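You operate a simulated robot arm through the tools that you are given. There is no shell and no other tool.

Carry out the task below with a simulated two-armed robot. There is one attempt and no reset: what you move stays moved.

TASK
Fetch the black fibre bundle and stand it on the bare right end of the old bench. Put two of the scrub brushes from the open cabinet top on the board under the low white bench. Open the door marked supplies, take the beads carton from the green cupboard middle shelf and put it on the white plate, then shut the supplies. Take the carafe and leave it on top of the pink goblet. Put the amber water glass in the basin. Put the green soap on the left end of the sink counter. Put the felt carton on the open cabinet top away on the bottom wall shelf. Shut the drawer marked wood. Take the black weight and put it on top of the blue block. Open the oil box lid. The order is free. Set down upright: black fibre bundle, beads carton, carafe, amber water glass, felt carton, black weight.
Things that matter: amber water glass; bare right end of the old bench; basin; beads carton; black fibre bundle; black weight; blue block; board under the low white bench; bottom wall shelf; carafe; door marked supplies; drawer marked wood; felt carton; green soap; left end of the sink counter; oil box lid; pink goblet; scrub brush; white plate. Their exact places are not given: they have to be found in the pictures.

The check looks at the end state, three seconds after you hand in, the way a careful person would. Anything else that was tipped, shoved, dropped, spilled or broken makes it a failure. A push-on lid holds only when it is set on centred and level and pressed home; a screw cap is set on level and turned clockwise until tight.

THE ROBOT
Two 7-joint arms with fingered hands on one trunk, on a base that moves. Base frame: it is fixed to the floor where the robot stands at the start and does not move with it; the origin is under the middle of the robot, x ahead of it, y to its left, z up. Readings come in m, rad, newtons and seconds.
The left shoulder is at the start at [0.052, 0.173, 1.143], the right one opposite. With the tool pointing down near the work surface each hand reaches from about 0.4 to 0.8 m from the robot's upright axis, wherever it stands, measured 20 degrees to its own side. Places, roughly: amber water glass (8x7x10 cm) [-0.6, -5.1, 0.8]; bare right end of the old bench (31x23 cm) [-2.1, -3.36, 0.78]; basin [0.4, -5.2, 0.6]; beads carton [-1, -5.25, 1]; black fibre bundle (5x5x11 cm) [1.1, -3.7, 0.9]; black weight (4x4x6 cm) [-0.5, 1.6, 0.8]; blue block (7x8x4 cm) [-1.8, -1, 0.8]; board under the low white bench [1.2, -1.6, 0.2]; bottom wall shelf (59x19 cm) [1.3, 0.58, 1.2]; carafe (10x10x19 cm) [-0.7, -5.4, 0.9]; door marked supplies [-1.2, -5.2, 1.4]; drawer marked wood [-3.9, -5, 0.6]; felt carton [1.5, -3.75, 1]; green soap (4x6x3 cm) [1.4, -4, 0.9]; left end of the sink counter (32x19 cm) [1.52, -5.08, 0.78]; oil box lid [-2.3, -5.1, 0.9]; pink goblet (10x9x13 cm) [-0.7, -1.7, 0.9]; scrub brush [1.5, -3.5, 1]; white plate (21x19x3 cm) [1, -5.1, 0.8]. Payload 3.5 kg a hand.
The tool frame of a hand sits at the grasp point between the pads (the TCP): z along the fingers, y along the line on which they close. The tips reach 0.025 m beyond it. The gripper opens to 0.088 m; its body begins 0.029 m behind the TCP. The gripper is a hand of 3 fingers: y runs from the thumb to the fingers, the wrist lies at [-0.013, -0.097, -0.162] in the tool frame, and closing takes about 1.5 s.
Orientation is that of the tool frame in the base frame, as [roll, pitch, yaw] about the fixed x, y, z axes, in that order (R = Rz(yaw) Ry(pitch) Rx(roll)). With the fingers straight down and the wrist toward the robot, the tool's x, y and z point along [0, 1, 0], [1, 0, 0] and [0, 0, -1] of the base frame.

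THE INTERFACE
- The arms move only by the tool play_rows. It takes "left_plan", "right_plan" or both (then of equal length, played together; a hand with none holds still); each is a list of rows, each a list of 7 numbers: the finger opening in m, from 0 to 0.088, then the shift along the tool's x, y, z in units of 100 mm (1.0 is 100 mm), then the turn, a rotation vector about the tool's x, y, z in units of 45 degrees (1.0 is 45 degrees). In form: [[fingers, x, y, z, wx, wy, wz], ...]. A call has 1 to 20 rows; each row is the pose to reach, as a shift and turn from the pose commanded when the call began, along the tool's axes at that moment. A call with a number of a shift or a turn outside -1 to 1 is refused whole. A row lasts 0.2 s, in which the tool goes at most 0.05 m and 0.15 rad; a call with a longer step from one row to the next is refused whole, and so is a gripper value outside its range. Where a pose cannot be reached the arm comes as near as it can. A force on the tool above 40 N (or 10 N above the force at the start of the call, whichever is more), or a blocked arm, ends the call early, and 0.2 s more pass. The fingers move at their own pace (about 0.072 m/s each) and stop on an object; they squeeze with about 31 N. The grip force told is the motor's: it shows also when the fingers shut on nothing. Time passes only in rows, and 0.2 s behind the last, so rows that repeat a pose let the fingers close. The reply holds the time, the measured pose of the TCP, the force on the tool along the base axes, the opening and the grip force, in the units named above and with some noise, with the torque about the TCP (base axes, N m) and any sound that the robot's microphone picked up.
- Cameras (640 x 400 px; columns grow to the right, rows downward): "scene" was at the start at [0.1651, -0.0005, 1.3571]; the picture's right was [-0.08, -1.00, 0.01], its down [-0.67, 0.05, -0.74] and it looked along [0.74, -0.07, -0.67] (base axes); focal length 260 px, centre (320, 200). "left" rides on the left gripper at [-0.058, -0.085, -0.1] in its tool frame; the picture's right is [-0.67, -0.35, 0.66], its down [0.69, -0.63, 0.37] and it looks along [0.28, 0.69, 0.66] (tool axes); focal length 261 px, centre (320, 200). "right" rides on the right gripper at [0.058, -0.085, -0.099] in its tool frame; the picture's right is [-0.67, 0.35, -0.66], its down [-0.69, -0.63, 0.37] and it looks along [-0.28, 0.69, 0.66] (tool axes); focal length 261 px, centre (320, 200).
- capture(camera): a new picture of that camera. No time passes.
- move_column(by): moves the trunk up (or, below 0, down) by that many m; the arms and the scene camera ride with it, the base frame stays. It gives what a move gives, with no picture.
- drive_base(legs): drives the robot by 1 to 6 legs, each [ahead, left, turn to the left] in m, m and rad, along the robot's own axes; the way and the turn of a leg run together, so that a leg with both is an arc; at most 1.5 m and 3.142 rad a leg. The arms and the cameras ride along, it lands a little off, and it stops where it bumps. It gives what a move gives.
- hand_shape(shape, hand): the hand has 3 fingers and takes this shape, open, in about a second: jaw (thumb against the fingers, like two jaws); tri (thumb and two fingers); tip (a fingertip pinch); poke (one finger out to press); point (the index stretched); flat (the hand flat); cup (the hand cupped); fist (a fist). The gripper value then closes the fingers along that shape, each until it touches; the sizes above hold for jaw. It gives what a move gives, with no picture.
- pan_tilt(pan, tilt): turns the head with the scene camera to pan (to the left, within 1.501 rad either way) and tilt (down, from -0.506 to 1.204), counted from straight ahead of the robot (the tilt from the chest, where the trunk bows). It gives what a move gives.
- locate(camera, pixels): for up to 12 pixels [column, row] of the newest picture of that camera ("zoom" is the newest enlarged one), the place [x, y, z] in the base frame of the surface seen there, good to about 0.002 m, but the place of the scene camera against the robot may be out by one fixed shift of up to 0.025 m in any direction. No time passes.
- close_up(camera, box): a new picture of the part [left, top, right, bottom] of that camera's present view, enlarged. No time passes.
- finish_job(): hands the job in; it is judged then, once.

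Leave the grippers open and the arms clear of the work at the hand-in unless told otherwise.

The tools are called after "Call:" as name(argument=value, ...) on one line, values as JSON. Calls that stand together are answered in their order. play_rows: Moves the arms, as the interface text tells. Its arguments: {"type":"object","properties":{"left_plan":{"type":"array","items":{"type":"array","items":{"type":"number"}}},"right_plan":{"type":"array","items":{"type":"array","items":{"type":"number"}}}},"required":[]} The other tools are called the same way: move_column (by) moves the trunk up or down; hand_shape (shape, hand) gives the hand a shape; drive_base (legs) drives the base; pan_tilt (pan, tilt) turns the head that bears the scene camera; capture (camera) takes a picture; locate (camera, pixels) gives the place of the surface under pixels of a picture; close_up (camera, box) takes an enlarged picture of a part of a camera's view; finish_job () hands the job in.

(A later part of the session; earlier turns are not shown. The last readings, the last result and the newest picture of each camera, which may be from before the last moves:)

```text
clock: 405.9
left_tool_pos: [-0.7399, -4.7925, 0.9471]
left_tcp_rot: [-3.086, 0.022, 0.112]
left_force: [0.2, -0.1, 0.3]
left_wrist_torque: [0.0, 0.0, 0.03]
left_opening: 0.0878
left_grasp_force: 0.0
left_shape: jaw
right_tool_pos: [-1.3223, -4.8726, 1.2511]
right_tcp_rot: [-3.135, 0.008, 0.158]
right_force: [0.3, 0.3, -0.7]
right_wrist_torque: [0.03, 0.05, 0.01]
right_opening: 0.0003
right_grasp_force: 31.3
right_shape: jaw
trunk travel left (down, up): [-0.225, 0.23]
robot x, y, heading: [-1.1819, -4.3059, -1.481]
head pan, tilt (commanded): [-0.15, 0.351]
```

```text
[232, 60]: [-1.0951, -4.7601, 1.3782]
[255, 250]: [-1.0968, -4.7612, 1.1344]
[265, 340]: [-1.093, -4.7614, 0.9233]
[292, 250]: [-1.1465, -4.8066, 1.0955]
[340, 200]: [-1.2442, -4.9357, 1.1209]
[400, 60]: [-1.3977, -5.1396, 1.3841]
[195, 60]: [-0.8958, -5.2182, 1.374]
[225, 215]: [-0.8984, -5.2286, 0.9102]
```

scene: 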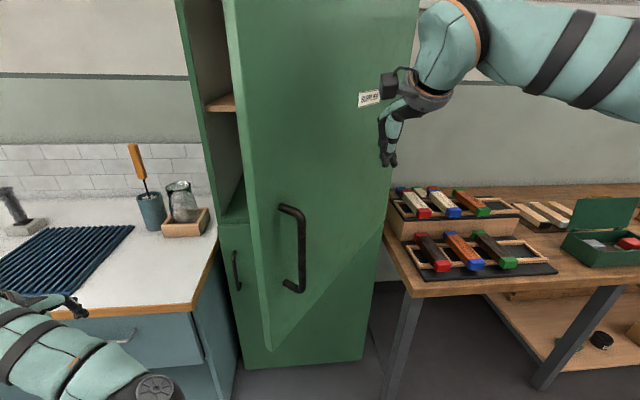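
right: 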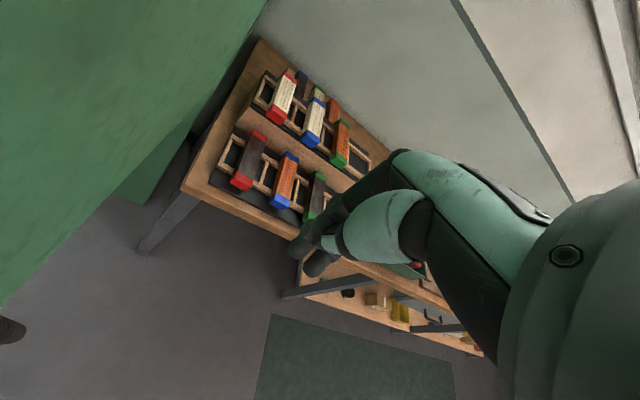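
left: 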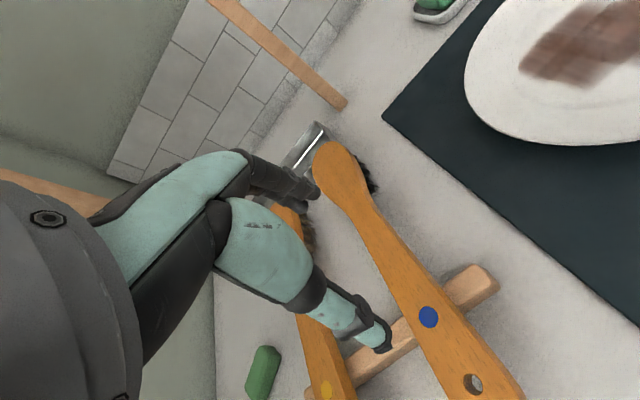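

The door is at about 52°. I'll push it closed by driving the base diagonally forward-left with the hand against its outer face.

Call:
drive_base(legs=[[0.085, 0.111, 0], [0.08, 0.04, 0]])

Call:
capture(camera="scene")

```text
clock: 408.0
left_tool_pos: [-0.5762, -4.9424, 0.9462]
left_tcp_rot: [-3.086, 0.021, 0.113]
left_force: [0.0, 0.8, -0.5]
left_wrist_torque: [0.0, 0.01, 0.0]
left_opening: 0.0879
left_grasp_force: 0.1
left_shape: jaw
right_tool_pos: [-1.1577, -5.024, 1.2525]
right_tcp_rot: [-3.137, 0.007, 0.159]
right_force: [0.6, 0.0, 1.1]
right_wrist_torque: [0.02, 0.0, 0.0]
right_opening: 0.0
right_grasp_force: 30.8
right_shape: jaw
trunk travel left (down, up): [-0.225, 0.23]
robot x, y, heading: [-1.016, -4.453, -1.481]
head pan, tilt (commanded): [-0.15, 0.351]
```

```text
taken
```

scene: 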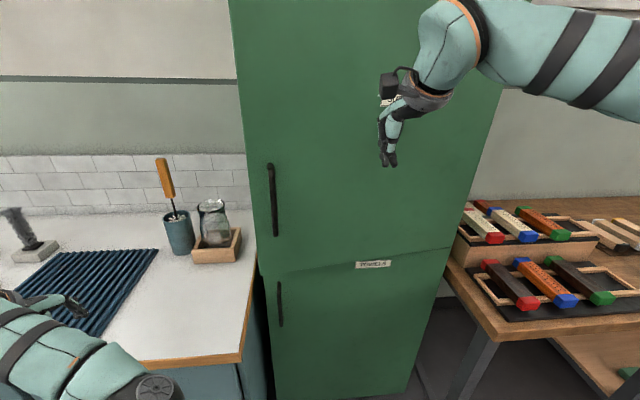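

The door is almost shut. I'll check how far the edge still stands off and finish the push.

Call:
locate(camera="scene", pixels=[[245, 150], [258, 255], [300, 200], [400, 200], [460, 150], [300, 300], [272, 190]])

Call:
drive_base(legs=[[0.06, 0.02, 0]])

Call:
capture(camera="scene")

Call:
locate(camera="scene", pixels=[[245, 150], [258, 255], [300, 200], [400, 200], [460, 150], [300, 300], [272, 190]])

```text
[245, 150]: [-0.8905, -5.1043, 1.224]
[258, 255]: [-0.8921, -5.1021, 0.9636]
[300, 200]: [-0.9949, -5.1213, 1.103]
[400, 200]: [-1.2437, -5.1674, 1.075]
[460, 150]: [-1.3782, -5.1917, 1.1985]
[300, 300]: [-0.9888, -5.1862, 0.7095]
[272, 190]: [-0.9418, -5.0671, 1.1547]
```

```text
clock: 408.9
left_tool_pos: [-0.5537, -4.9988, 0.9475]
left_tcp_rot: [-3.088, 0.019, 0.111]
left_force: [-0.3, -0.2, -0.5]
left_wrist_torque: [-0.01, 0.0, -0.01]
left_opening: 0.0878
left_grasp_force: 0.1
left_shape: jaw
right_tool_pos: [-1.1349, -5.0785, 1.2539]
right_tcp_rot: [-3.138, 0.007, 0.154]
right_force: [0.2, 0.7, 0.3]
right_wrist_torque: [0.01, -0.03, 0.0]
right_opening: 0.0
right_grasp_force: 31.2
right_shape: jaw
trunk travel left (down, up): [-0.225, 0.23]
robot x, y, heading: [-0.9932, -4.5075, -1.484]
head pan, tilt (commanded): [-0.15, 0.351]
```

```text
taken
```

scene: 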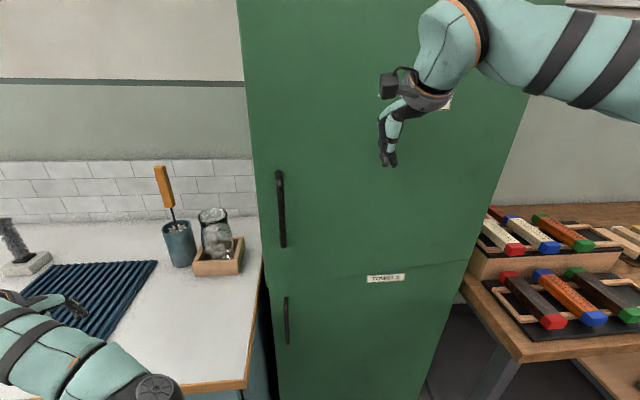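

```text
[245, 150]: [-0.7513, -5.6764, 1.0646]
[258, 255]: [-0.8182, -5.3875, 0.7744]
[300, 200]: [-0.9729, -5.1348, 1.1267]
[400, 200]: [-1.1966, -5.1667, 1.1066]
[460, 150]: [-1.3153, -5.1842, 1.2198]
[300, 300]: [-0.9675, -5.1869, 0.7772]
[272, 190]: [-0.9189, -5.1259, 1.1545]
```

It still stands about 8° open. I'll push on with the right arm, straight into the panel, watching the force.

Call:
play_rows(right_plan=[[0.0, 0, 0.15, 0, 0, 0, 0], [0.0, 0, 0.3, 0, 0, 0, 0], [0.0, 0, 0.45, 0, 0, 0, 0], [0.0, 0, 0.6, 0, 0, 0, 0], [0.0, 0, 0.7, 0, 0, 0, 0], [0.0, 0, 0.8, 0, 0, 0, 0], [0.0, 0, 0.9, 0, 0, 0, 0]])

Call:
capture(camera="scene")

Call:
locate(camera="scene", pixels=[[262, 100], [290, 150], [330, 220], [440, 210], [500, 100], [300, 300], [262, 280]])

```text
clock: 410.6
left_tool_pos: [-0.5522, -5.0007, 0.9463]
left_tcp_rot: [-3.085, 0.02, 0.11]
left_force: [-0.7, 0.6, 0.1]
left_wrist_torque: [0.0, 0.01, -0.04]
left_opening: 0.0881
left_grasp_force: 0.0
left_shape: jaw
right_tool_pos: [-1.1217, -5.1619, 1.2506]
right_tcp_rot: [-3.136, 0.007, 0.156]
right_force: [-0.1, -0.1, -0.1]
right_wrist_torque: [-0.03, -0.02, -0.02]
right_opening: 0.0004
right_grasp_force: 31.2
right_shape: jaw
right hand out of reach, approached as far as the arm can: row 7
trunk travel left (down, up): [-0.225, 0.23]
robot x, y, heading: [-0.9934, -4.5119, -1.483]
head pan, tilt (commanded): [-0.15, 0.351]
```

```text
taken
```

scene: 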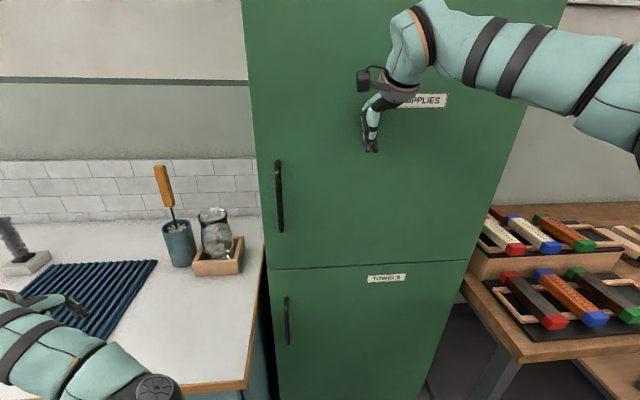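

```text
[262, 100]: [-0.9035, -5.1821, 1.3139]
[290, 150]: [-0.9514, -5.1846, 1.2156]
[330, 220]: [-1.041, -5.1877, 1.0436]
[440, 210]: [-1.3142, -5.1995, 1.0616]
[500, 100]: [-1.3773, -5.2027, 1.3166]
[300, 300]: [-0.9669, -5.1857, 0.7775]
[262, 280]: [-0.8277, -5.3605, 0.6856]
```

The SUPPLIES door is flush with the lower door now: shut. Next the carafe. I'll retract the right hand and shift left for a close view.

Call:
play_rows(right_plan=[[0.0, 0, -0.3, 0, 0, 0, 0], [0.0, 0, -0.6, 0, 0, 0, 0], [0.0, 0, -0.9, -0.1, 0, 0, 0]])

Call:
drive_base(legs=[[-0.12, 0, -0.09], [0, 0.42, 0]])

Call:
capture(camera="right")

Call:
capture(camera="scene")

```text
clock: 411.4
left_tool_pos: [-0.552, -5.0004, 0.9473]
left_tcp_rot: [-3.087, 0.02, 0.112]
left_force: [0.1, -0.1, -0.7]
left_wrist_torque: [0.04, 0.01, 0.01]
left_opening: 0.0881
left_grasp_force: 0.2
left_shape: jaw
right_tool_pos: [-1.1362, -5.0701, 1.2626]
right_tcp_rot: [-3.137, 0.008, 0.156]
right_force: [-0.4, 0.4, 0.0]
right_wrist_torque: [0.01, 0.0, 0.01]
right_opening: 0.0002
right_grasp_force: 30.3
right_shape: jaw
trunk travel left (down, up): [-0.225, 0.23]
robot x, y, heading: [-0.991, -4.5133, -1.484]
head pan, tilt (commanded): [-0.15, 0.351]
```

```text
clock: 414.8
left_tool_pos: [-0.1885, -4.9188, 0.9467]
left_tcp_rot: [-3.086, 0.021, 0.021]
left_force: [-0.1, -0.6, 0.4]
left_wrist_torque: [0.03, 0.01, 0.02]
left_opening: 0.0884
left_grasp_force: 0.2
left_shape: jaw
right_tool_pos: [-0.7767, -4.9362, 1.2642]
right_tcp_rot: [-3.135, 0.007, 0.064]
right_force: [0.1, -0.2, -0.5]
right_wrist_torque: [-0.02, 0.0, 0.03]
right_opening: 0.0
right_grasp_force: 30.8
right_shape: jaw
trunk travel left (down, up): [-0.225, 0.23]
robot x, y, heading: [-0.584, -4.3908, -1.568]
head pan, tilt (commanded): [-0.15, 0.351]
```

```text
taken
```

right: 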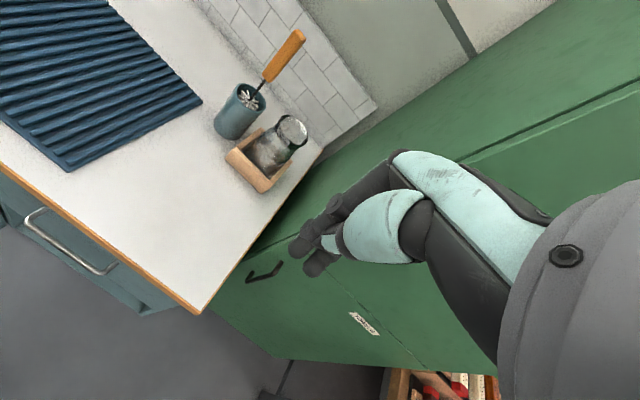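

```text
taken
```

scene: 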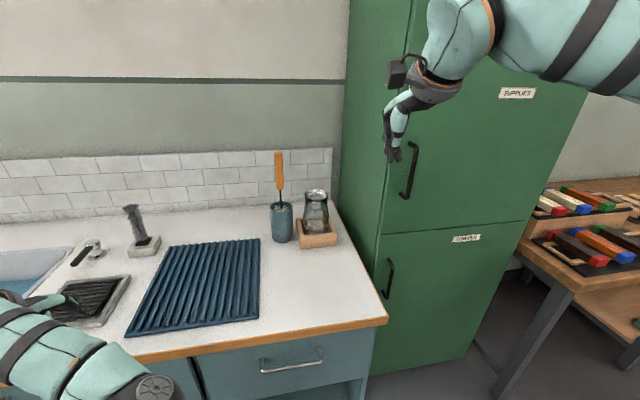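

I'll enlarge the carafe in both views and locate it.

Call:
close_up(camera="right", box=[200, 80, 340, 200])

Call:
locate(camera="zoom", pixels=[[412, 130], [375, 165], [450, 165], [410, 200], [330, 260], [300, 340], [245, 300], [440, 330], [420, 165], [310, 235], [370, 230], [215, 140]])

Call:
close_up(camera="scene", box=[250, 140, 370, 260])

```text
3.33 times, centred on (270, 140) of right
```

zoom: 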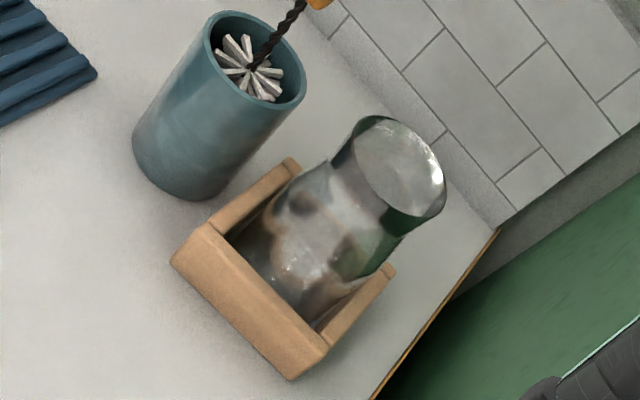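

```text
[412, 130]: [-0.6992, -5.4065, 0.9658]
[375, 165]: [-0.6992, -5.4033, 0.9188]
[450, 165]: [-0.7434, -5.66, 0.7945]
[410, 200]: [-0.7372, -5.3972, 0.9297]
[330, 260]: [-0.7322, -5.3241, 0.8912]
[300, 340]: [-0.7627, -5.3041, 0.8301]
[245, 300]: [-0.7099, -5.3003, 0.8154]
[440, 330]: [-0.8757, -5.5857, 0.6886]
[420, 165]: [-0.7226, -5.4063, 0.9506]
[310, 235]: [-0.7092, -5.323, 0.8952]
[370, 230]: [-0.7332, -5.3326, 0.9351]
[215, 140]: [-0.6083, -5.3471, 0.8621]
```

```text
3.33 times, centred on (310, 200) of scene
```

zoom: 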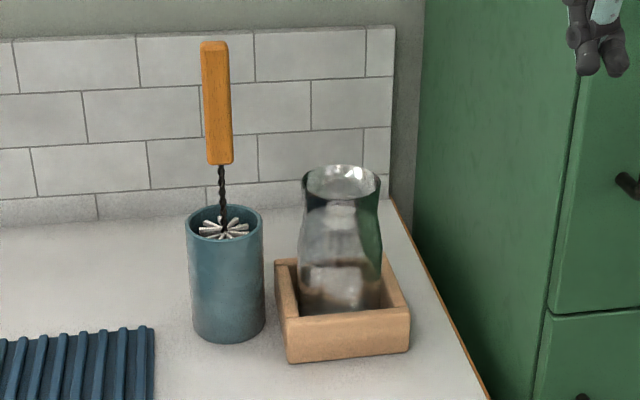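

I need the carafe's neck size. I'll sample rim and body edge points.

Call:
locate(camera="zoom", pixels=[[304, 178], [379, 180], [340, 167], [340, 192], [310, 215], [374, 215], [300, 250], [380, 250], [340, 230], [280, 300], [405, 305], [340, 350]])

Call:
close_up(camera="right", box=[200, 80, 340, 200])

Call:
locate(camera="zoom", pixels=[[443, 185], [375, 118], [420, 142], [337, 158], [425, 215], [395, 208], [355, 130], [440, 165], [385, 235], [330, 165], [350, 280], [290, 190]])

```text
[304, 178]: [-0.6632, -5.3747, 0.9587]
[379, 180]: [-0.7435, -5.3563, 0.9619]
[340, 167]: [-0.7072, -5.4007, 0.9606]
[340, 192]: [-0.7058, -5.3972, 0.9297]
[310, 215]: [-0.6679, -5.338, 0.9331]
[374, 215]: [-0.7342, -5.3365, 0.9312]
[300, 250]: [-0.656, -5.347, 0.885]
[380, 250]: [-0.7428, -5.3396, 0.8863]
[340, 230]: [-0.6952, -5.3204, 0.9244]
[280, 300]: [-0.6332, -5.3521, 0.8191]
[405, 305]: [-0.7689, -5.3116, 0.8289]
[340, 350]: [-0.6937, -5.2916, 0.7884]
```

```text
3.33 times, centred on (270, 140) of right
```

zoom: 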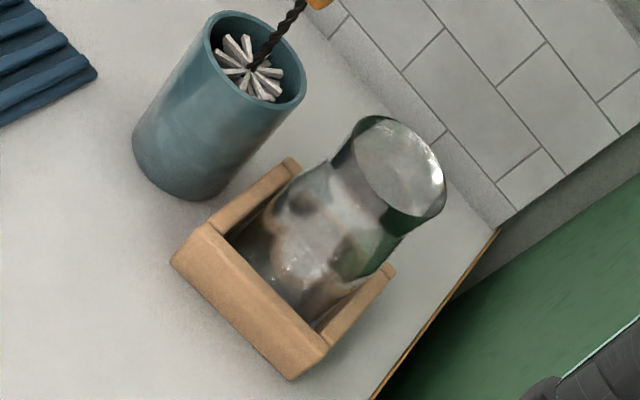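

```text
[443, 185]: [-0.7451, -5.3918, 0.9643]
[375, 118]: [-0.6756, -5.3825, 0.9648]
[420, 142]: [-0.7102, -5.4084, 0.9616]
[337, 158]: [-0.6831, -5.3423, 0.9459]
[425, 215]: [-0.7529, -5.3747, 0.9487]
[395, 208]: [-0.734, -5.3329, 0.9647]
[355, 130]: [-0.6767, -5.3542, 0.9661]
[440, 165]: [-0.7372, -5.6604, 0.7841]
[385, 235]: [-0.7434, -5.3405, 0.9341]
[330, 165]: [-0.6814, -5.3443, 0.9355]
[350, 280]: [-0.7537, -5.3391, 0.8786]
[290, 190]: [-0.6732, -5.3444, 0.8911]
```

The carafe's rim is ~7.8 cm wide, centred near (-0.713, -5.37), top z≈0.966, with a narrower neck below. I'd grip it from above at the neck. First I raise the left hand, then roll closer carefully.

Call:
play_rows(left_plan=[[0.088, 0, 0, -0.3, 0, 0, 0], [0.088, 0, 0, -0.6, 0, 0, 0], [0.088, 0, 0, -0.9, 0, 0, 0], [0.088, 0, 0, -1.0, 0, 0, 0]], right_plan=[[0.03, 0, 0, 0.1, 0, 0, 0], [0.06, 0, 0, 0.3, 0, 0, 0], [0.088, 0, 0, 0.6, 0, 0, 0], [0.088, 0, 0, 0.9, 0, 0, 0.08]])

Call:
drive_base(legs=[[0.19, 0.0, 0]])

Call:
capture(camera="scene")

Call:
capture(camera="right")

```text
clock: 415.8
left_tool_pos: [-0.1864, -4.9245, 1.0462]
left_tcp_rot: [-3.087, 0.023, 0.021]
left_force: [1.1, -0.1, 0.9]
left_wrist_torque: [0.01, -0.02, 0.04]
left_opening: 0.0879
left_grasp_force: 0.0
left_shape: jaw
right_tool_pos: [-0.7766, -4.936, 1.1732]
right_tcp_rot: [-3.136, 0.008, 0.002]
right_force: [-0.2, 0.5, -0.5]
right_wrist_torque: [0.0, 0.01, 0.0]
right_opening: 0.0872
right_grasp_force: 0.1
right_shape: jaw
trunk travel left (down, up): [-0.225, 0.23]
robot x, y, heading: [-0.5822, -4.393, -1.571]
head pan, tilt (commanded): [-0.15, 0.351]
```

```text
clock: 417.3
left_tool_pos: [-0.1863, -5.1145, 1.0469]
left_tcp_rot: [-3.088, 0.021, 0.022]
left_force: [0.7, 0.0, 1.1]
left_wrist_torque: [0.01, -0.01, -0.01]
left_opening: 0.088
left_grasp_force: 0.0
left_shape: jaw
right_tool_pos: [-0.7769, -5.1259, 1.1741]
right_tcp_rot: [-3.135, 0.009, 0.001]
right_force: [0.2, 0.0, 0.1]
right_wrist_torque: [0.01, 0.01, 0.01]
right_opening: 0.0878
right_grasp_force: 0.0
right_shape: jaw
trunk travel left (down, up): [-0.225, 0.23]
robot x, y, heading: [-0.5797, -4.58, -1.573]
head pan, tilt (commanded): [-0.15, 0.351]
```

```text
taken
```

scene: 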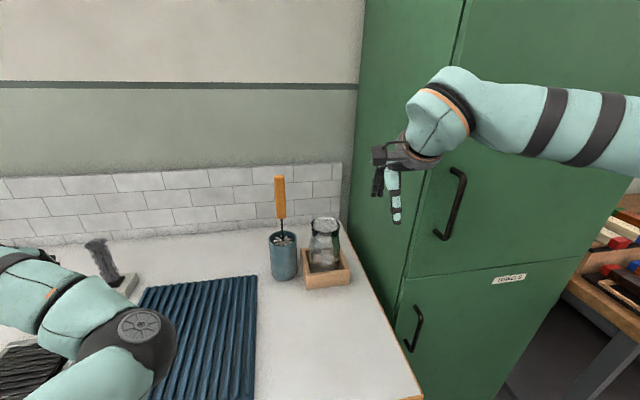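

```text
taken
```

right: 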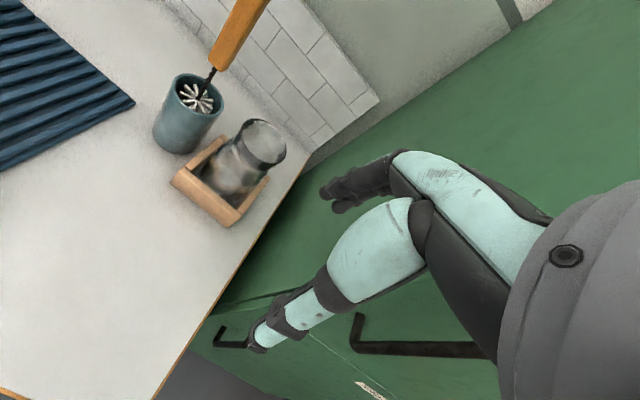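

I'll edge 5 cm closer.

Call:
drive_base(legs=[[0.05, 0.0, 0]])

Call:
play_rows(right_plan=[[0.088, 0.2, 0.2, 0.2, 0, 0, 0], [0.088, 0.4, 0.4, 0.4, 0, 0, 0], [0.088, 0.5, 0.6, 0.6, 0, 0, 0], [0.088, 0.63, 0.8, 0.8, 0, 0, 0]])

Call:
capture(camera="right")

```text
clock: 418.2
left_tool_pos: [-0.1862, -5.1618, 1.048]
left_tcp_rot: [-3.088, 0.02, 0.02]
left_force: [0.0, 0.2, -0.3]
left_wrist_torque: [0.0, -0.04, 0.0]
left_opening: 0.0881
left_grasp_force: 0.0
left_shape: jaw
right_tool_pos: [-0.7763, -5.1704, 1.1766]
right_tcp_rot: [-3.139, 0.007, 0.003]
right_force: [0.5, 0.3, 1.0]
right_wrist_torque: [-0.02, -0.01, 0.0]
right_opening: 0.0878
right_grasp_force: 0.0
right_shape: jaw
trunk travel left (down, up): [-0.225, 0.23]
robot x, y, heading: [-0.5811, -4.6296, -1.566]
head pan, tilt (commanded): [-0.15, 0.351]
```

```text
clock: 419.2
left_tool_pos: [-0.1851, -5.165, 1.0459]
left_tcp_rot: [-3.086, 0.022, 0.02]
left_force: [0.0, -0.1, 0.3]
left_wrist_torque: [0.04, -0.02, 0.01]
left_opening: 0.0881
left_grasp_force: 0.1
left_shape: jaw
right_tool_pos: [-0.7135, -5.2563, 1.0936]
right_tcp_rot: [-3.137, 0.009, 0.003]
right_force: [0.5, 0.0, 0.0]
right_wrist_torque: [-0.02, 0.0, 0.02]
right_opening: 0.088
right_grasp_force: 0.0
right_shape: jaw
trunk travel left (down, up): [-0.225, 0.23]
robot x, y, heading: [-0.5789, -4.6323, -1.573]
head pan, tilt (commanded): [-0.15, 0.351]
```

```text
taken
```

right: 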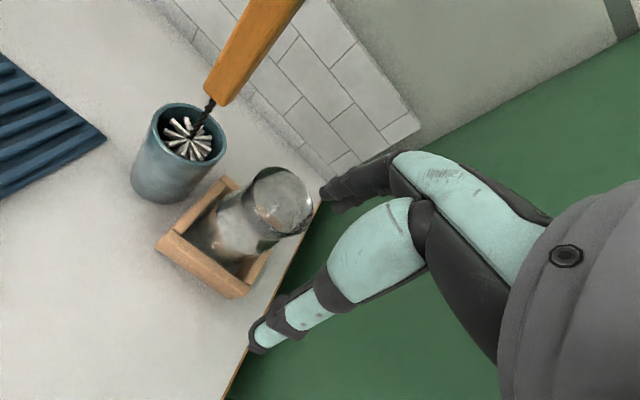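

Call:
close_up(camera="right", box=[200, 150, 330, 270])

```text
3.33 times, centred on (265, 210) of right
```

zoom: 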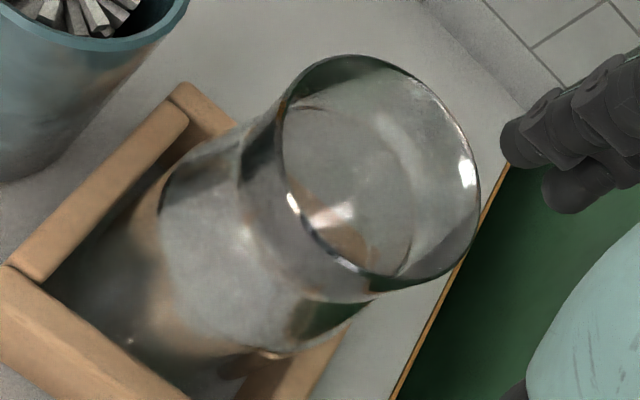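

Call:
locate(camera="zoom", pixels=[[345, 56], [410, 76], [460, 135], [476, 200], [450, 262], [400, 282], [340, 262], [300, 215], [281, 150], [295, 90], [240, 160], [355, 305]])

```text
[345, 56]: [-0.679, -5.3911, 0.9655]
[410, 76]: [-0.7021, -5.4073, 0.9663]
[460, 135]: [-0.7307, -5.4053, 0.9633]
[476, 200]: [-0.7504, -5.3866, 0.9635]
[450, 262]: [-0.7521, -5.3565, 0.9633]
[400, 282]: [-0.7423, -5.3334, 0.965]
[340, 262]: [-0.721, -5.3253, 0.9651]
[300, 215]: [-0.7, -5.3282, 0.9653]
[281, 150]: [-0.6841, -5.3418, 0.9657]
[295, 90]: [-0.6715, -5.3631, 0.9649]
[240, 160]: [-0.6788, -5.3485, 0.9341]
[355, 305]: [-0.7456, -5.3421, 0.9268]
```

Rim diameter is about 8.26 cm centred at (-0.7133, -5.367): tight for the 8.8 cm opening, but I only need the fingertips around the lip. I'll hover above it and check alignment.

Call:
play_rows(right_plan=[[0.088, 0, 0.25, 0.1, 0, 0, 0], [0.088, 0, 0.5, 0.3, 0, 0, 0], [0.088, 0, 0.75, 0.5, 0, 0, 0], [0.088, 0, 1.0, 0.75, 0, 0, 0], [0.088, 0, 1.0, 0.75, 0, 0, 0]])

Call:
play_rows(right_plan=[[0.088, 0, 0.11, 0, 0, 0, 0], [0.088, 0, 0.11, 0, 0, 0, 0]])

Call:
capture(camera="right")

Call:
close_up(camera="scene", box=[260, 180, 420, 300])

```text
clock: 420.4
left_tool_pos: [-0.1859, -5.1636, 1.047]
left_tcp_rot: [-3.086, 0.019, 0.02]
left_force: [0.1, 0.3, -0.2]
left_wrist_torque: [0.01, 0.0, 0.01]
left_opening: 0.088
left_grasp_force: 0.1
left_shape: jaw
right_tool_pos: [-0.7143, -5.3535, 1.0187]
right_tcp_rot: [-3.138, 0.006, 0.004]
right_force: [-0.7, -0.4, 0.9]
right_wrist_torque: [0.03, -0.01, 0.02]
right_opening: 0.0879
right_grasp_force: 0.1
right_shape: jaw
trunk travel left (down, up): [-0.225, 0.23]
robot x, y, heading: [-0.5836, -4.6311, -1.575]
head pan, tilt (commanded): [-0.15, 0.351]
```

```text
clock: 421.0
left_tool_pos: [-0.1859, -5.1657, 1.047]
left_tcp_rot: [-3.086, 0.021, 0.018]
left_force: [0.4, -0.4, -1.3]
left_wrist_torque: [0.04, -0.01, 0.03]
left_opening: 0.088
left_grasp_force: 0.0
left_shape: jaw
right_tool_pos: [-0.7136, -5.3663, 1.0182]
right_tcp_rot: [-3.137, 0.006, 0.005]
right_force: [0.9, 0.3, 0.0]
right_wrist_torque: [-0.01, -0.01, 0.02]
right_opening: 0.0877
right_grasp_force: 0.1
right_shape: jaw
trunk travel left (down, up): [-0.225, 0.23]
robot x, y, heading: [-0.579, -4.6326, -1.572]
head pan, tilt (commanded): [-0.15, 0.351]
```

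```text
taken
```

right: 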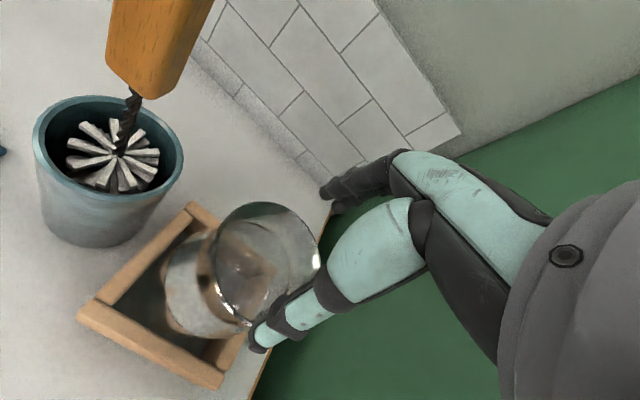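

```text
3.33 times, centred on (340, 240) of scene
```

zoom: 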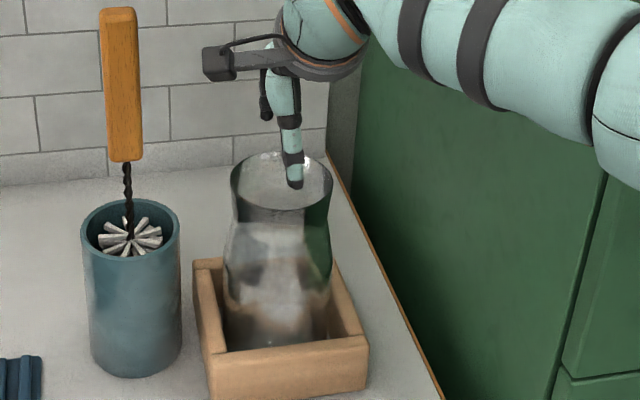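

Call:
locate(camera="right", pixels=[[262, 338], [262, 325], [250, 345], [325, 188], [338, 210], [260, 203], [300, 215], [320, 250], [240, 320], [213, 262], [225, 220], [280, 300]])

Call:
close_up(camera="right", box=[190, 180, 350, 360])

```text
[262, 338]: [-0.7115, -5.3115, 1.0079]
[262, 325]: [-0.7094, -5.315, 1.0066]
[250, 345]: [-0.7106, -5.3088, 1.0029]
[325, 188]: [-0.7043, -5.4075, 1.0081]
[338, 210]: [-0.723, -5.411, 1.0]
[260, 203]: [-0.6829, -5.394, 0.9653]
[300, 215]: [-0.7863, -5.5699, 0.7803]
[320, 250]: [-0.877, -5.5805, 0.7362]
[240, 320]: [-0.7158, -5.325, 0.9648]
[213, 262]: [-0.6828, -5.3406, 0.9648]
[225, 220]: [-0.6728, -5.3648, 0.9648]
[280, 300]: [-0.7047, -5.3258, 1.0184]
```

```text
2.22 times, centred on (270, 270) of right
```

zoom: 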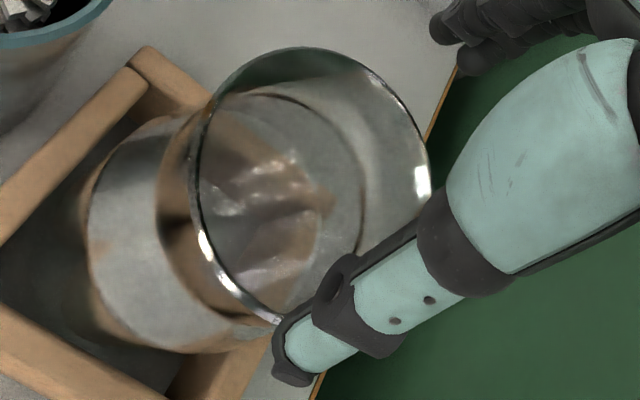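

Clearance is about 2–3 mm on each side. I'll descend slowly, letting the force stop me if a fingertip lands on the rim.

Call:
play_rows(right_plan=[[0.088, 0, -0.005, 0.08, 0, 0, 0], [0.088, 0, -0.005, 0.16, 0, 0, 0], [0.088, 0, -0.005, 0.22, 0, 0, 0], [0.088, 0, -0.005, 0.28, 0, 0, 0], [0.088, 0, -0.005, 0.28, 0, 0, 0]])

Call:
capture(camera="right")

```text
clock: 422.2
left_tool_pos: [-0.1858, -5.1646, 1.0457]
left_tcp_rot: [-3.086, 0.021, 0.021]
left_force: [-0.3, -0.6, -0.7]
left_wrist_torque: [0.01, 0.0, -0.04]
left_opening: 0.0881
left_grasp_force: 0.1
left_shape: jaw
right_tool_pos: [-0.7142, -5.3634, 0.9898]
right_tcp_rot: [-3.136, 0.009, 0.003]
right_force: [0.6, -0.1, 0.3]
right_wrist_torque: [0.03, 0.0, 0.02]
right_opening: 0.088
right_grasp_force: 0.1
right_shape: jaw
trunk travel left (down, up): [-0.225, 0.23]
robot x, y, heading: [-0.5832, -4.6299, -1.574]
head pan, tilt (commanded): [-0.15, 0.351]
```

```text
taken
```

right: 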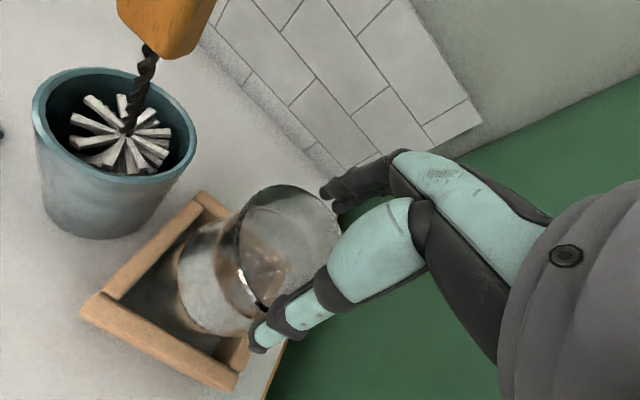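

Call:
close_up(camera="right", box=[230, 160, 360, 360])

Call:
locate(camera="right", pixels=[[325, 192], [338, 210], [258, 342], [272, 325], [250, 346], [285, 186], [310, 192], [335, 222]])

```text
2.00 times, centred on (295, 260) of right
```

zoom: 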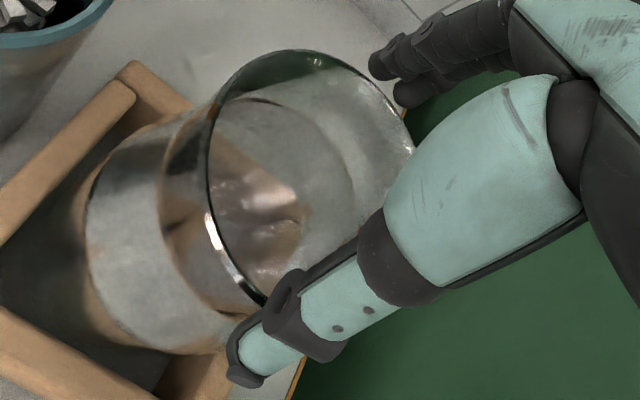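

```text
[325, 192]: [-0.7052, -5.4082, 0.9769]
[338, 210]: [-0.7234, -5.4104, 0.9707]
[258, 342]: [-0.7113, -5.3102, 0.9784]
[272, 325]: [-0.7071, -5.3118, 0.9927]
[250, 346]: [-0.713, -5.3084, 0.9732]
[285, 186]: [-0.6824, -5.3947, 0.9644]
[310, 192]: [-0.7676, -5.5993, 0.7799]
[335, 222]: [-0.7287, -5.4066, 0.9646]
```

Call:
play_rows(right_plan=[[0.088, 0.01, 0.04, 0.0, 0, 0, 0], [0.088, 0.01, 0.04, 0.0, 0, 0, 0]])

Call:
play_rows(right_plan=[[0.088, 0, 0, 0.04, 0, 0, 0], [0.088, 0, 0, 0.08, 0, 0, 0], [0.088, 0, 0, 0.11, 0, 0, 0], [0.088, 0, 0, 0.14, 0, 0, 0]])

Call:
capture(camera="right")

```text
clock: 422.8
left_tool_pos: [-0.1861, -5.1646, 1.0469]
left_tcp_rot: [-3.085, 0.022, 0.021]
left_force: [0.1, -0.1, -0.1]
left_wrist_torque: [-0.02, -0.03, 0.01]
left_opening: 0.0884
left_grasp_force: 0.1
left_shape: jaw
right_tool_pos: [-0.7127, -5.3683, 0.9896]
right_tcp_rot: [-3.135, 0.008, 0.002]
right_force: [-0.8, -0.5, -0.3]
right_wrist_torque: [0.01, 0.0, 0.01]
right_opening: 0.0874
right_grasp_force: 0.0
right_shape: jaw
trunk travel left (down, up): [-0.225, 0.23]
robot x, y, heading: [-0.579, -4.6323, -1.576]
head pan, tilt (commanded): [-0.15, 0.351]
```

```text
clock: 423.8
left_tool_pos: [-0.1853, -5.1652, 1.0457]
left_tcp_rot: [-3.085, 0.022, 0.02]
left_force: [0.5, -0.7, -0.8]
left_wrist_torque: [0.01, 0.0, -0.04]
left_opening: 0.0881
left_grasp_force: 0.1
left_shape: jaw
right_tool_pos: [-0.7135, -5.3692, 0.977]
right_tcp_rot: [-3.137, 0.007, 0.002]
right_force: [-0.5, 0.1, 1.4]
right_wrist_torque: [0.02, 0.0, 0.03]
right_opening: 0.088
right_grasp_force: 0.1
right_shape: jaw
trunk travel left (down, up): [-0.225, 0.23]
robot x, y, heading: [-0.5803, -4.6299, -1.574]
head pan, tilt (commanded): [-0.15, 0.351]
```

```text
taken
```

right: 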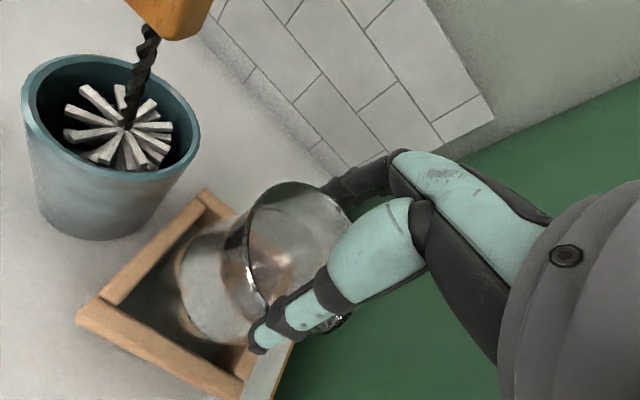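

It's passing around the rim without contact. A few millimetres more, then close.

Call:
play_rows(right_plan=[[0.088, 0, 0, 0.04, 0, 0, 0], [0.088, 0, 0, 0.07, 0, 0, 0], [0.088, 0, 0, 0.1, 0, 0, 0]])

Call:
capture(camera="right")

```text
clock: 424.6
left_tool_pos: [-0.1863, -5.1639, 1.0475]
left_tcp_rot: [-3.09, 0.021, 0.021]
left_force: [-0.7, 0.4, 0.3]
left_wrist_torque: [-0.01, 0.0, 0.01]
left_opening: 0.0881
left_grasp_force: 0.0
left_shape: jaw
right_tool_pos: [-0.7129, -5.3673, 0.968]
right_tcp_rot: [-3.137, 0.007, 0.003]
right_force: [0.2, -0.8, 9.4]
right_wrist_torque: [0.05, 0.0, 0.03]
right_opening: 0.0879
right_grasp_force: 0.0
right_shape: jaw
trunk travel left (down, up): [-0.225, 0.23]
robot x, y, heading: [-0.5793, -4.6275, -1.57]
head pan, tilt (commanded): [-0.15, 0.351]
```

```text
taken
```

right: 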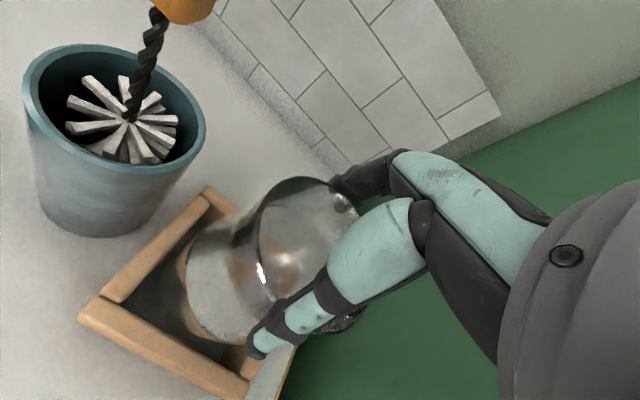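

Deep enough (light contact). I'll back off 2 mm and close.

Call:
play_rows(right_plan=[[0.088, 0, 0, -0.02, 0, 0, 0], [0.07, 0, 0, -0.02, 0, 0, 0], [0.0, 0, 0, -0.02, 0, 0, 0], [0.0, 0, 0, -0.02, 0, 0, 0], [0.0, 0, 0, -0.02, 0, 0, 0], [0.0, 0, 0, -0.02, 0, 0, 0]])

Call:
capture(camera="right")

Call:
close_up(camera="scene", box=[260, 180, 420, 300])

```text
clock: 426.0
left_tool_pos: [-0.1871, -5.1632, 1.0478]
left_tcp_rot: [-3.086, 0.021, 0.019]
left_force: [-0.4, -0.2, 0.0]
left_wrist_torque: [0.01, -0.04, -0.01]
left_opening: 0.0878
left_grasp_force: 0.0
left_shape: jaw
right_tool_pos: [-0.7127, -5.3676, 0.9696]
right_tcp_rot: [-3.138, 0.008, 0.001]
right_force: [-0.2, 1.2, 4.5]
right_wrist_torque: [-0.14, -0.01, 0.03]
right_opening: 0.0753
right_grasp_force: 30.7
right_shape: jaw
trunk travel left (down, up): [-0.225, 0.23]
robot x, y, heading: [-0.5804, -4.6298, -1.568]
head pan, tilt (commanded): [-0.15, 0.351]
```

```text
taken
```

right: 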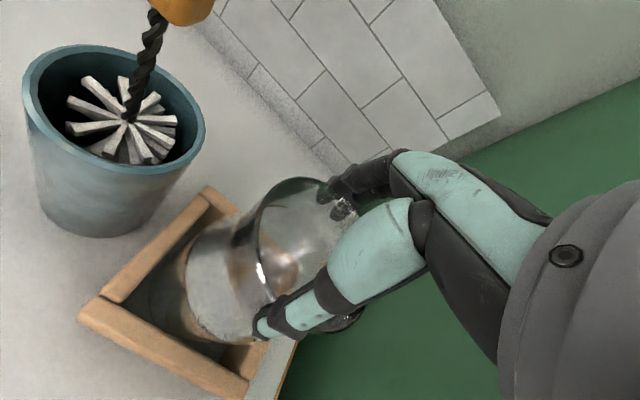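

```text
3.33 times, centred on (340, 240) of scene
```

zoom: 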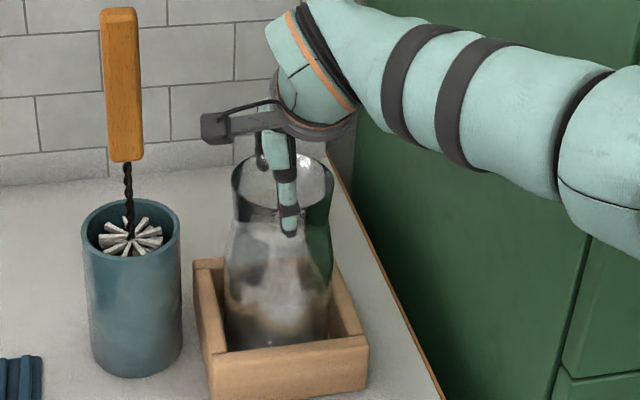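

Gripped at the neck (0.075). I'll lift 3 cm and check weight and hold.

Call:
play_rows(right_plan=[[0, 0, 0, -0.05, 0, 0, 0], [0, 0, 0, -0.15, 0, 0, 0], [0, 0, 0, -0.3, 0, 0, 0], [0, 0, 0, -0.3, 0, 0, 0]])

Call:
capture(camera="right")

Call:
close_up(camera="scene", box=[260, 180, 420, 300])

```text
clock: 427.0
left_tool_pos: [-0.1864, -5.1661, 1.0445]
left_tcp_rot: [-3.084, 0.02, 0.021]
left_force: [0.4, 0.3, 0.3]
left_wrist_torque: [0.0, -0.02, 0.01]
left_opening: 0.088
left_grasp_force: 0.0
left_shape: jaw
right_tool_pos: [-0.7135, -5.3687, 0.9984]
right_tcp_rot: [-3.135, 0.007, 0.002]
right_force: [-0.6, -0.4, -3.9]
right_wrist_torque: [0.0, -0.02, 0.0]
right_opening: 0.0752
right_grasp_force: 31.0
right_shape: jaw
trunk travel left (down, up): [-0.225, 0.23]
robot x, y, heading: [-0.579, -4.6337, -1.573]
head pan, tilt (commanded): [-0.15, 0.351]
```

```text
taken
```

right: 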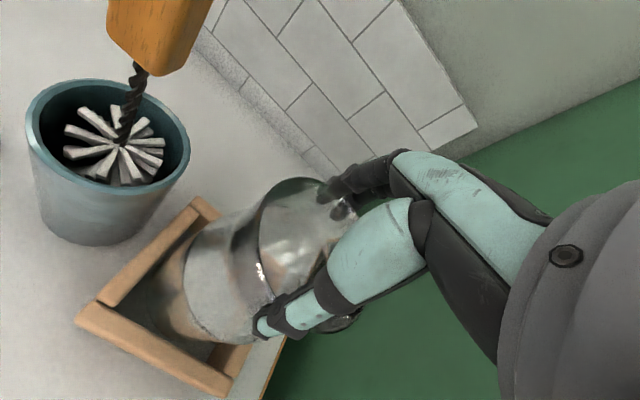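

```text
3.33 times, centred on (340, 240) of scene
```

zoom: 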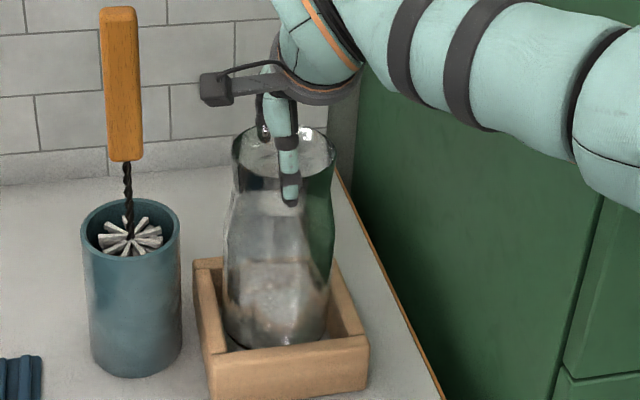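

The carafe lifts freely (about 4 N). I'll raise it well clear of the tray, then back away.

Call:
play_rows(right_plan=[[0, 0, 0, -0.2, 0, 0, 0], [0, 0, 0, -0.4, 0, 0, 0], [0, 0, 0, -0.7, 0, 0, 0], [0, 0, 0, -1.0, 0, 0, 0]])

Call:
play_rows(right_plan=[[0, 0, -0.1, -0.2, 0, 0, 0], [0, 0, -0.2, -0.4, 0, 0, 0], [0, 0, -0.3, -0.6, 0, 0, 0]])

Call:
drive_base(legs=[[-0.3, 0, 0]])

Call:
capture(camera="scene")

```text
clock: 428.0
left_tool_pos: [-0.1869, -5.165, 1.0466]
left_tcp_rot: [-3.087, 0.021, 0.019]
left_force: [-0.1, 0.0, -0.5]
left_wrist_torque: [-0.01, 0.01, 0.02]
left_opening: 0.0882
left_grasp_force: 0.1
left_shape: jaw
right_tool_pos: [-0.7085, -5.3685, 1.0997]
right_tcp_rot: [-3.136, 0.007, 0.001]
right_force: [-0.6, 1.1, -3.9]
right_wrist_torque: [0.0, 0.01, -0.04]
right_opening: 0.0753
right_grasp_force: 31.0
right_shape: jaw
trunk travel left (down, up): [-0.225, 0.23]
robot x, y, heading: [-0.5812, -4.6342, -1.573]
head pan, tilt (commanded): [-0.15, 0.351]
```

```text
clock: 428.8
left_tool_pos: [-0.1856, -5.1655, 1.0461]
left_tcp_rot: [-3.086, 0.02, 0.019]
left_force: [0.8, 0.3, 0.2]
left_wrist_torque: [0.05, 0.0, -0.01]
left_opening: 0.0881
left_grasp_force: 0.1
left_shape: jaw
right_tool_pos: [-0.7121, -5.3387, 1.1602]
right_tcp_rot: [-3.135, 0.008, 0.003]
right_force: [-0.6, -0.6, -4.7]
right_wrist_torque: [-0.04, -0.01, 0.03]
right_opening: 0.0754
right_grasp_force: 30.5
right_shape: jaw
trunk travel left (down, up): [-0.225, 0.23]
robot x, y, heading: [-0.5813, -4.6313, -1.573]
head pan, tilt (commanded): [-0.15, 0.351]
```

```text
clock: 430.9
left_tool_pos: [-0.1873, -4.8671, 1.0459]
left_tcp_rot: [-3.085, 0.02, 0.021]
left_force: [-0.4, -0.4, -0.3]
left_wrist_torque: [-0.03, -0.01, -0.02]
left_opening: 0.088
left_grasp_force: 0.0
left_shape: jaw
right_tool_pos: [-0.7112, -5.0411, 1.1572]
right_tcp_rot: [-3.136, 0.005, 0.001]
right_force: [-0.1, -0.1, -4.6]
right_wrist_torque: [-0.04, 0.02, 0.02]
right_opening: 0.0755
right_grasp_force: 31.0
right_shape: jaw
trunk travel left (down, up): [-0.225, 0.23]
robot x, y, heading: [-0.5805, -4.337, -1.572]
head pan, tilt (commanded): [-0.15, 0.351]
```

```text
taken
```

scene: 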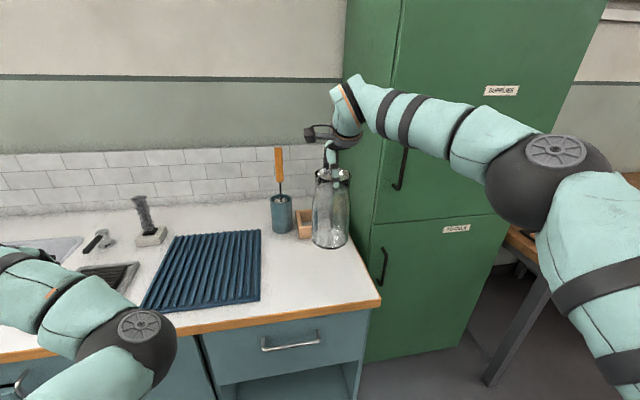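

The carafe is held upright. I'll measure its bottom relative to the hand in this view.

Call:
close_up(camera="scene", box=[290, 140, 380, 260])

Call:
locate(camera="zoom", pixels=[[320, 358], [270, 345], [375, 348], [320, 365], [300, 355], [345, 357], [250, 250], [390, 250], [320, 110], [265, 340]])

```text
3.33 times, centred on (335, 200) of scene
```

zoom: 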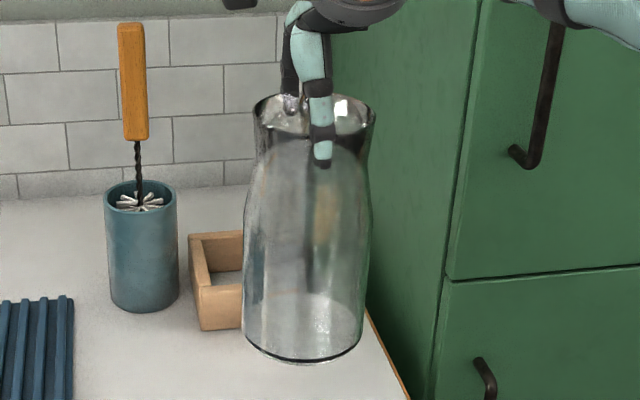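

```text
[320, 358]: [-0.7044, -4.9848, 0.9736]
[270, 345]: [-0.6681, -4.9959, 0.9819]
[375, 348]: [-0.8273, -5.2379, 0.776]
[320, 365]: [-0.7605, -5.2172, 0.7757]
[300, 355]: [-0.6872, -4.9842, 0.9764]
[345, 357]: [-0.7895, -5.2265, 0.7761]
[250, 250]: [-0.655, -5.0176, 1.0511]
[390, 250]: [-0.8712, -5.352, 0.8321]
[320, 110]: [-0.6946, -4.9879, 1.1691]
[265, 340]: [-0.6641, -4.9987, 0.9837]
```

The carafe's bottom is about 0.180 m below the TCP. Now I'll carry it to the goblet: east, turn to face west, then north along the aisle, keeping clear of the glass table.

Call:
drive_base(legs=[[0, 1.03, 0], [0, 0, -1.571]])

Call:
drive_base(legs=[[0, -1.25, 0], [0, -1.2, 0]])

Call:
pan_tilt(pan=-0.1, tilt=0.5)

Call:
capture(camera="scene")

Call:
capture(camera="right")

```text
clock: 440.0
left_tool_pos: [-0.0981, -4.7283, 1.0459]
left_tcp_rot: [-3.086, 0.022, -1.567]
left_force: [-0.1, 0.1, -0.9]
left_wrist_torque: [0.0, -0.01, -0.02]
left_opening: 0.088
left_grasp_force: 0.1
left_shape: jaw
right_tool_pos: [-0.2629, -4.1993, 1.1584]
right_tcp_rot: [-3.135, 0.007, -1.586]
right_force: [-0.2, -1.3, -4.4]
right_wrist_torque: [0.0, -0.01, 0.02]
right_opening: 0.0751
right_grasp_force: 31.1
right_shape: jaw
trunk travel left (down, up): [-0.225, 0.23]
robot x, y, heading: [0.4424, -4.34, 3.124]
head pan, tilt (commanded): [-0.15, 0.351]
```

```text
clock: 452.0
left_tool_pos: [-0.0841, -2.3071, 1.0458]
left_tcp_rot: [-3.084, 0.02, -1.524]
left_force: [0.3, 0.2, 0.5]
left_wrist_torque: [-0.02, -0.03, -0.04]
left_opening: 0.0881
left_grasp_force: 0.1
left_shape: jaw
right_tool_pos: [-0.2707, -1.7866, 1.159]
right_tcp_rot: [-3.135, 0.005, -1.543]
right_force: [-0.1, -0.2, -3.5]
right_wrist_torque: [0.0, 0.05, 0.01]
right_opening: 0.0747
right_grasp_force: 31.2
right_shape: jaw
trunk travel left (down, up): [-0.225, 0.23]
robot x, y, heading: [0.4424, -1.8996, -3.112]
head pan, tilt (commanded): [-0.15, 0.351]
```

```text
clock: 452.7
left_tool_pos: [-0.0829, -2.3057, 1.047]
left_tcp_rot: [-3.086, 0.02, -1.523]
left_force: [0.1, 0.7, 0.3]
left_wrist_torque: [-0.02, 0.02, -0.02]
left_opening: 0.0877
left_grasp_force: 0.0
left_shape: jaw
right_tool_pos: [-0.2702, -1.7839, 1.1578]
right_tcp_rot: [-3.134, 0.009, -1.543]
right_force: [-0.5, -0.1, -4.0]
right_wrist_torque: [0.01, 0.02, 0.02]
right_opening: 0.075
right_grasp_force: 30.6
right_shape: jaw
trunk travel left (down, up): [-0.225, 0.23]
robot x, y, heading: [0.4392, -1.8998, -3.12]
head pan, tilt (commanded): [-0.099, 0.499]
```

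```text
taken
```

scene: 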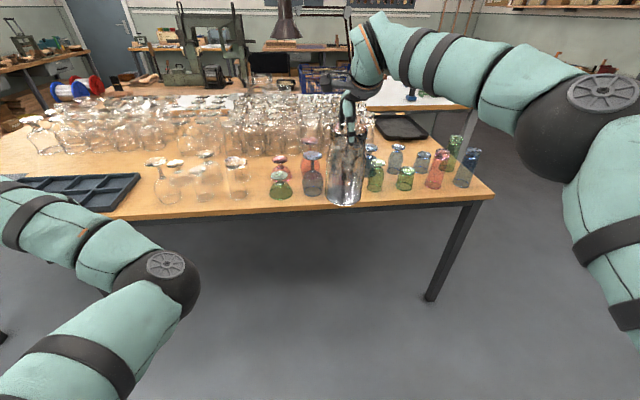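

```text
taken
```

right: 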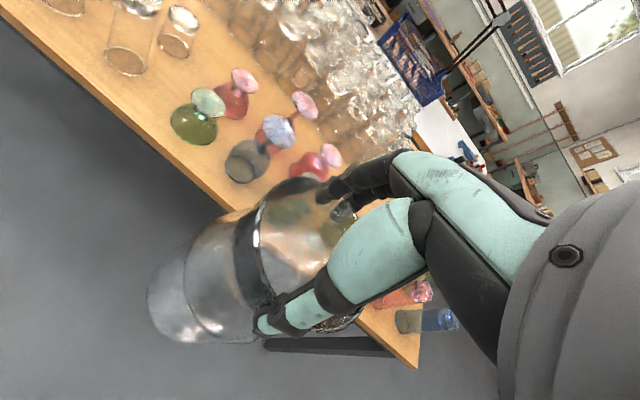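

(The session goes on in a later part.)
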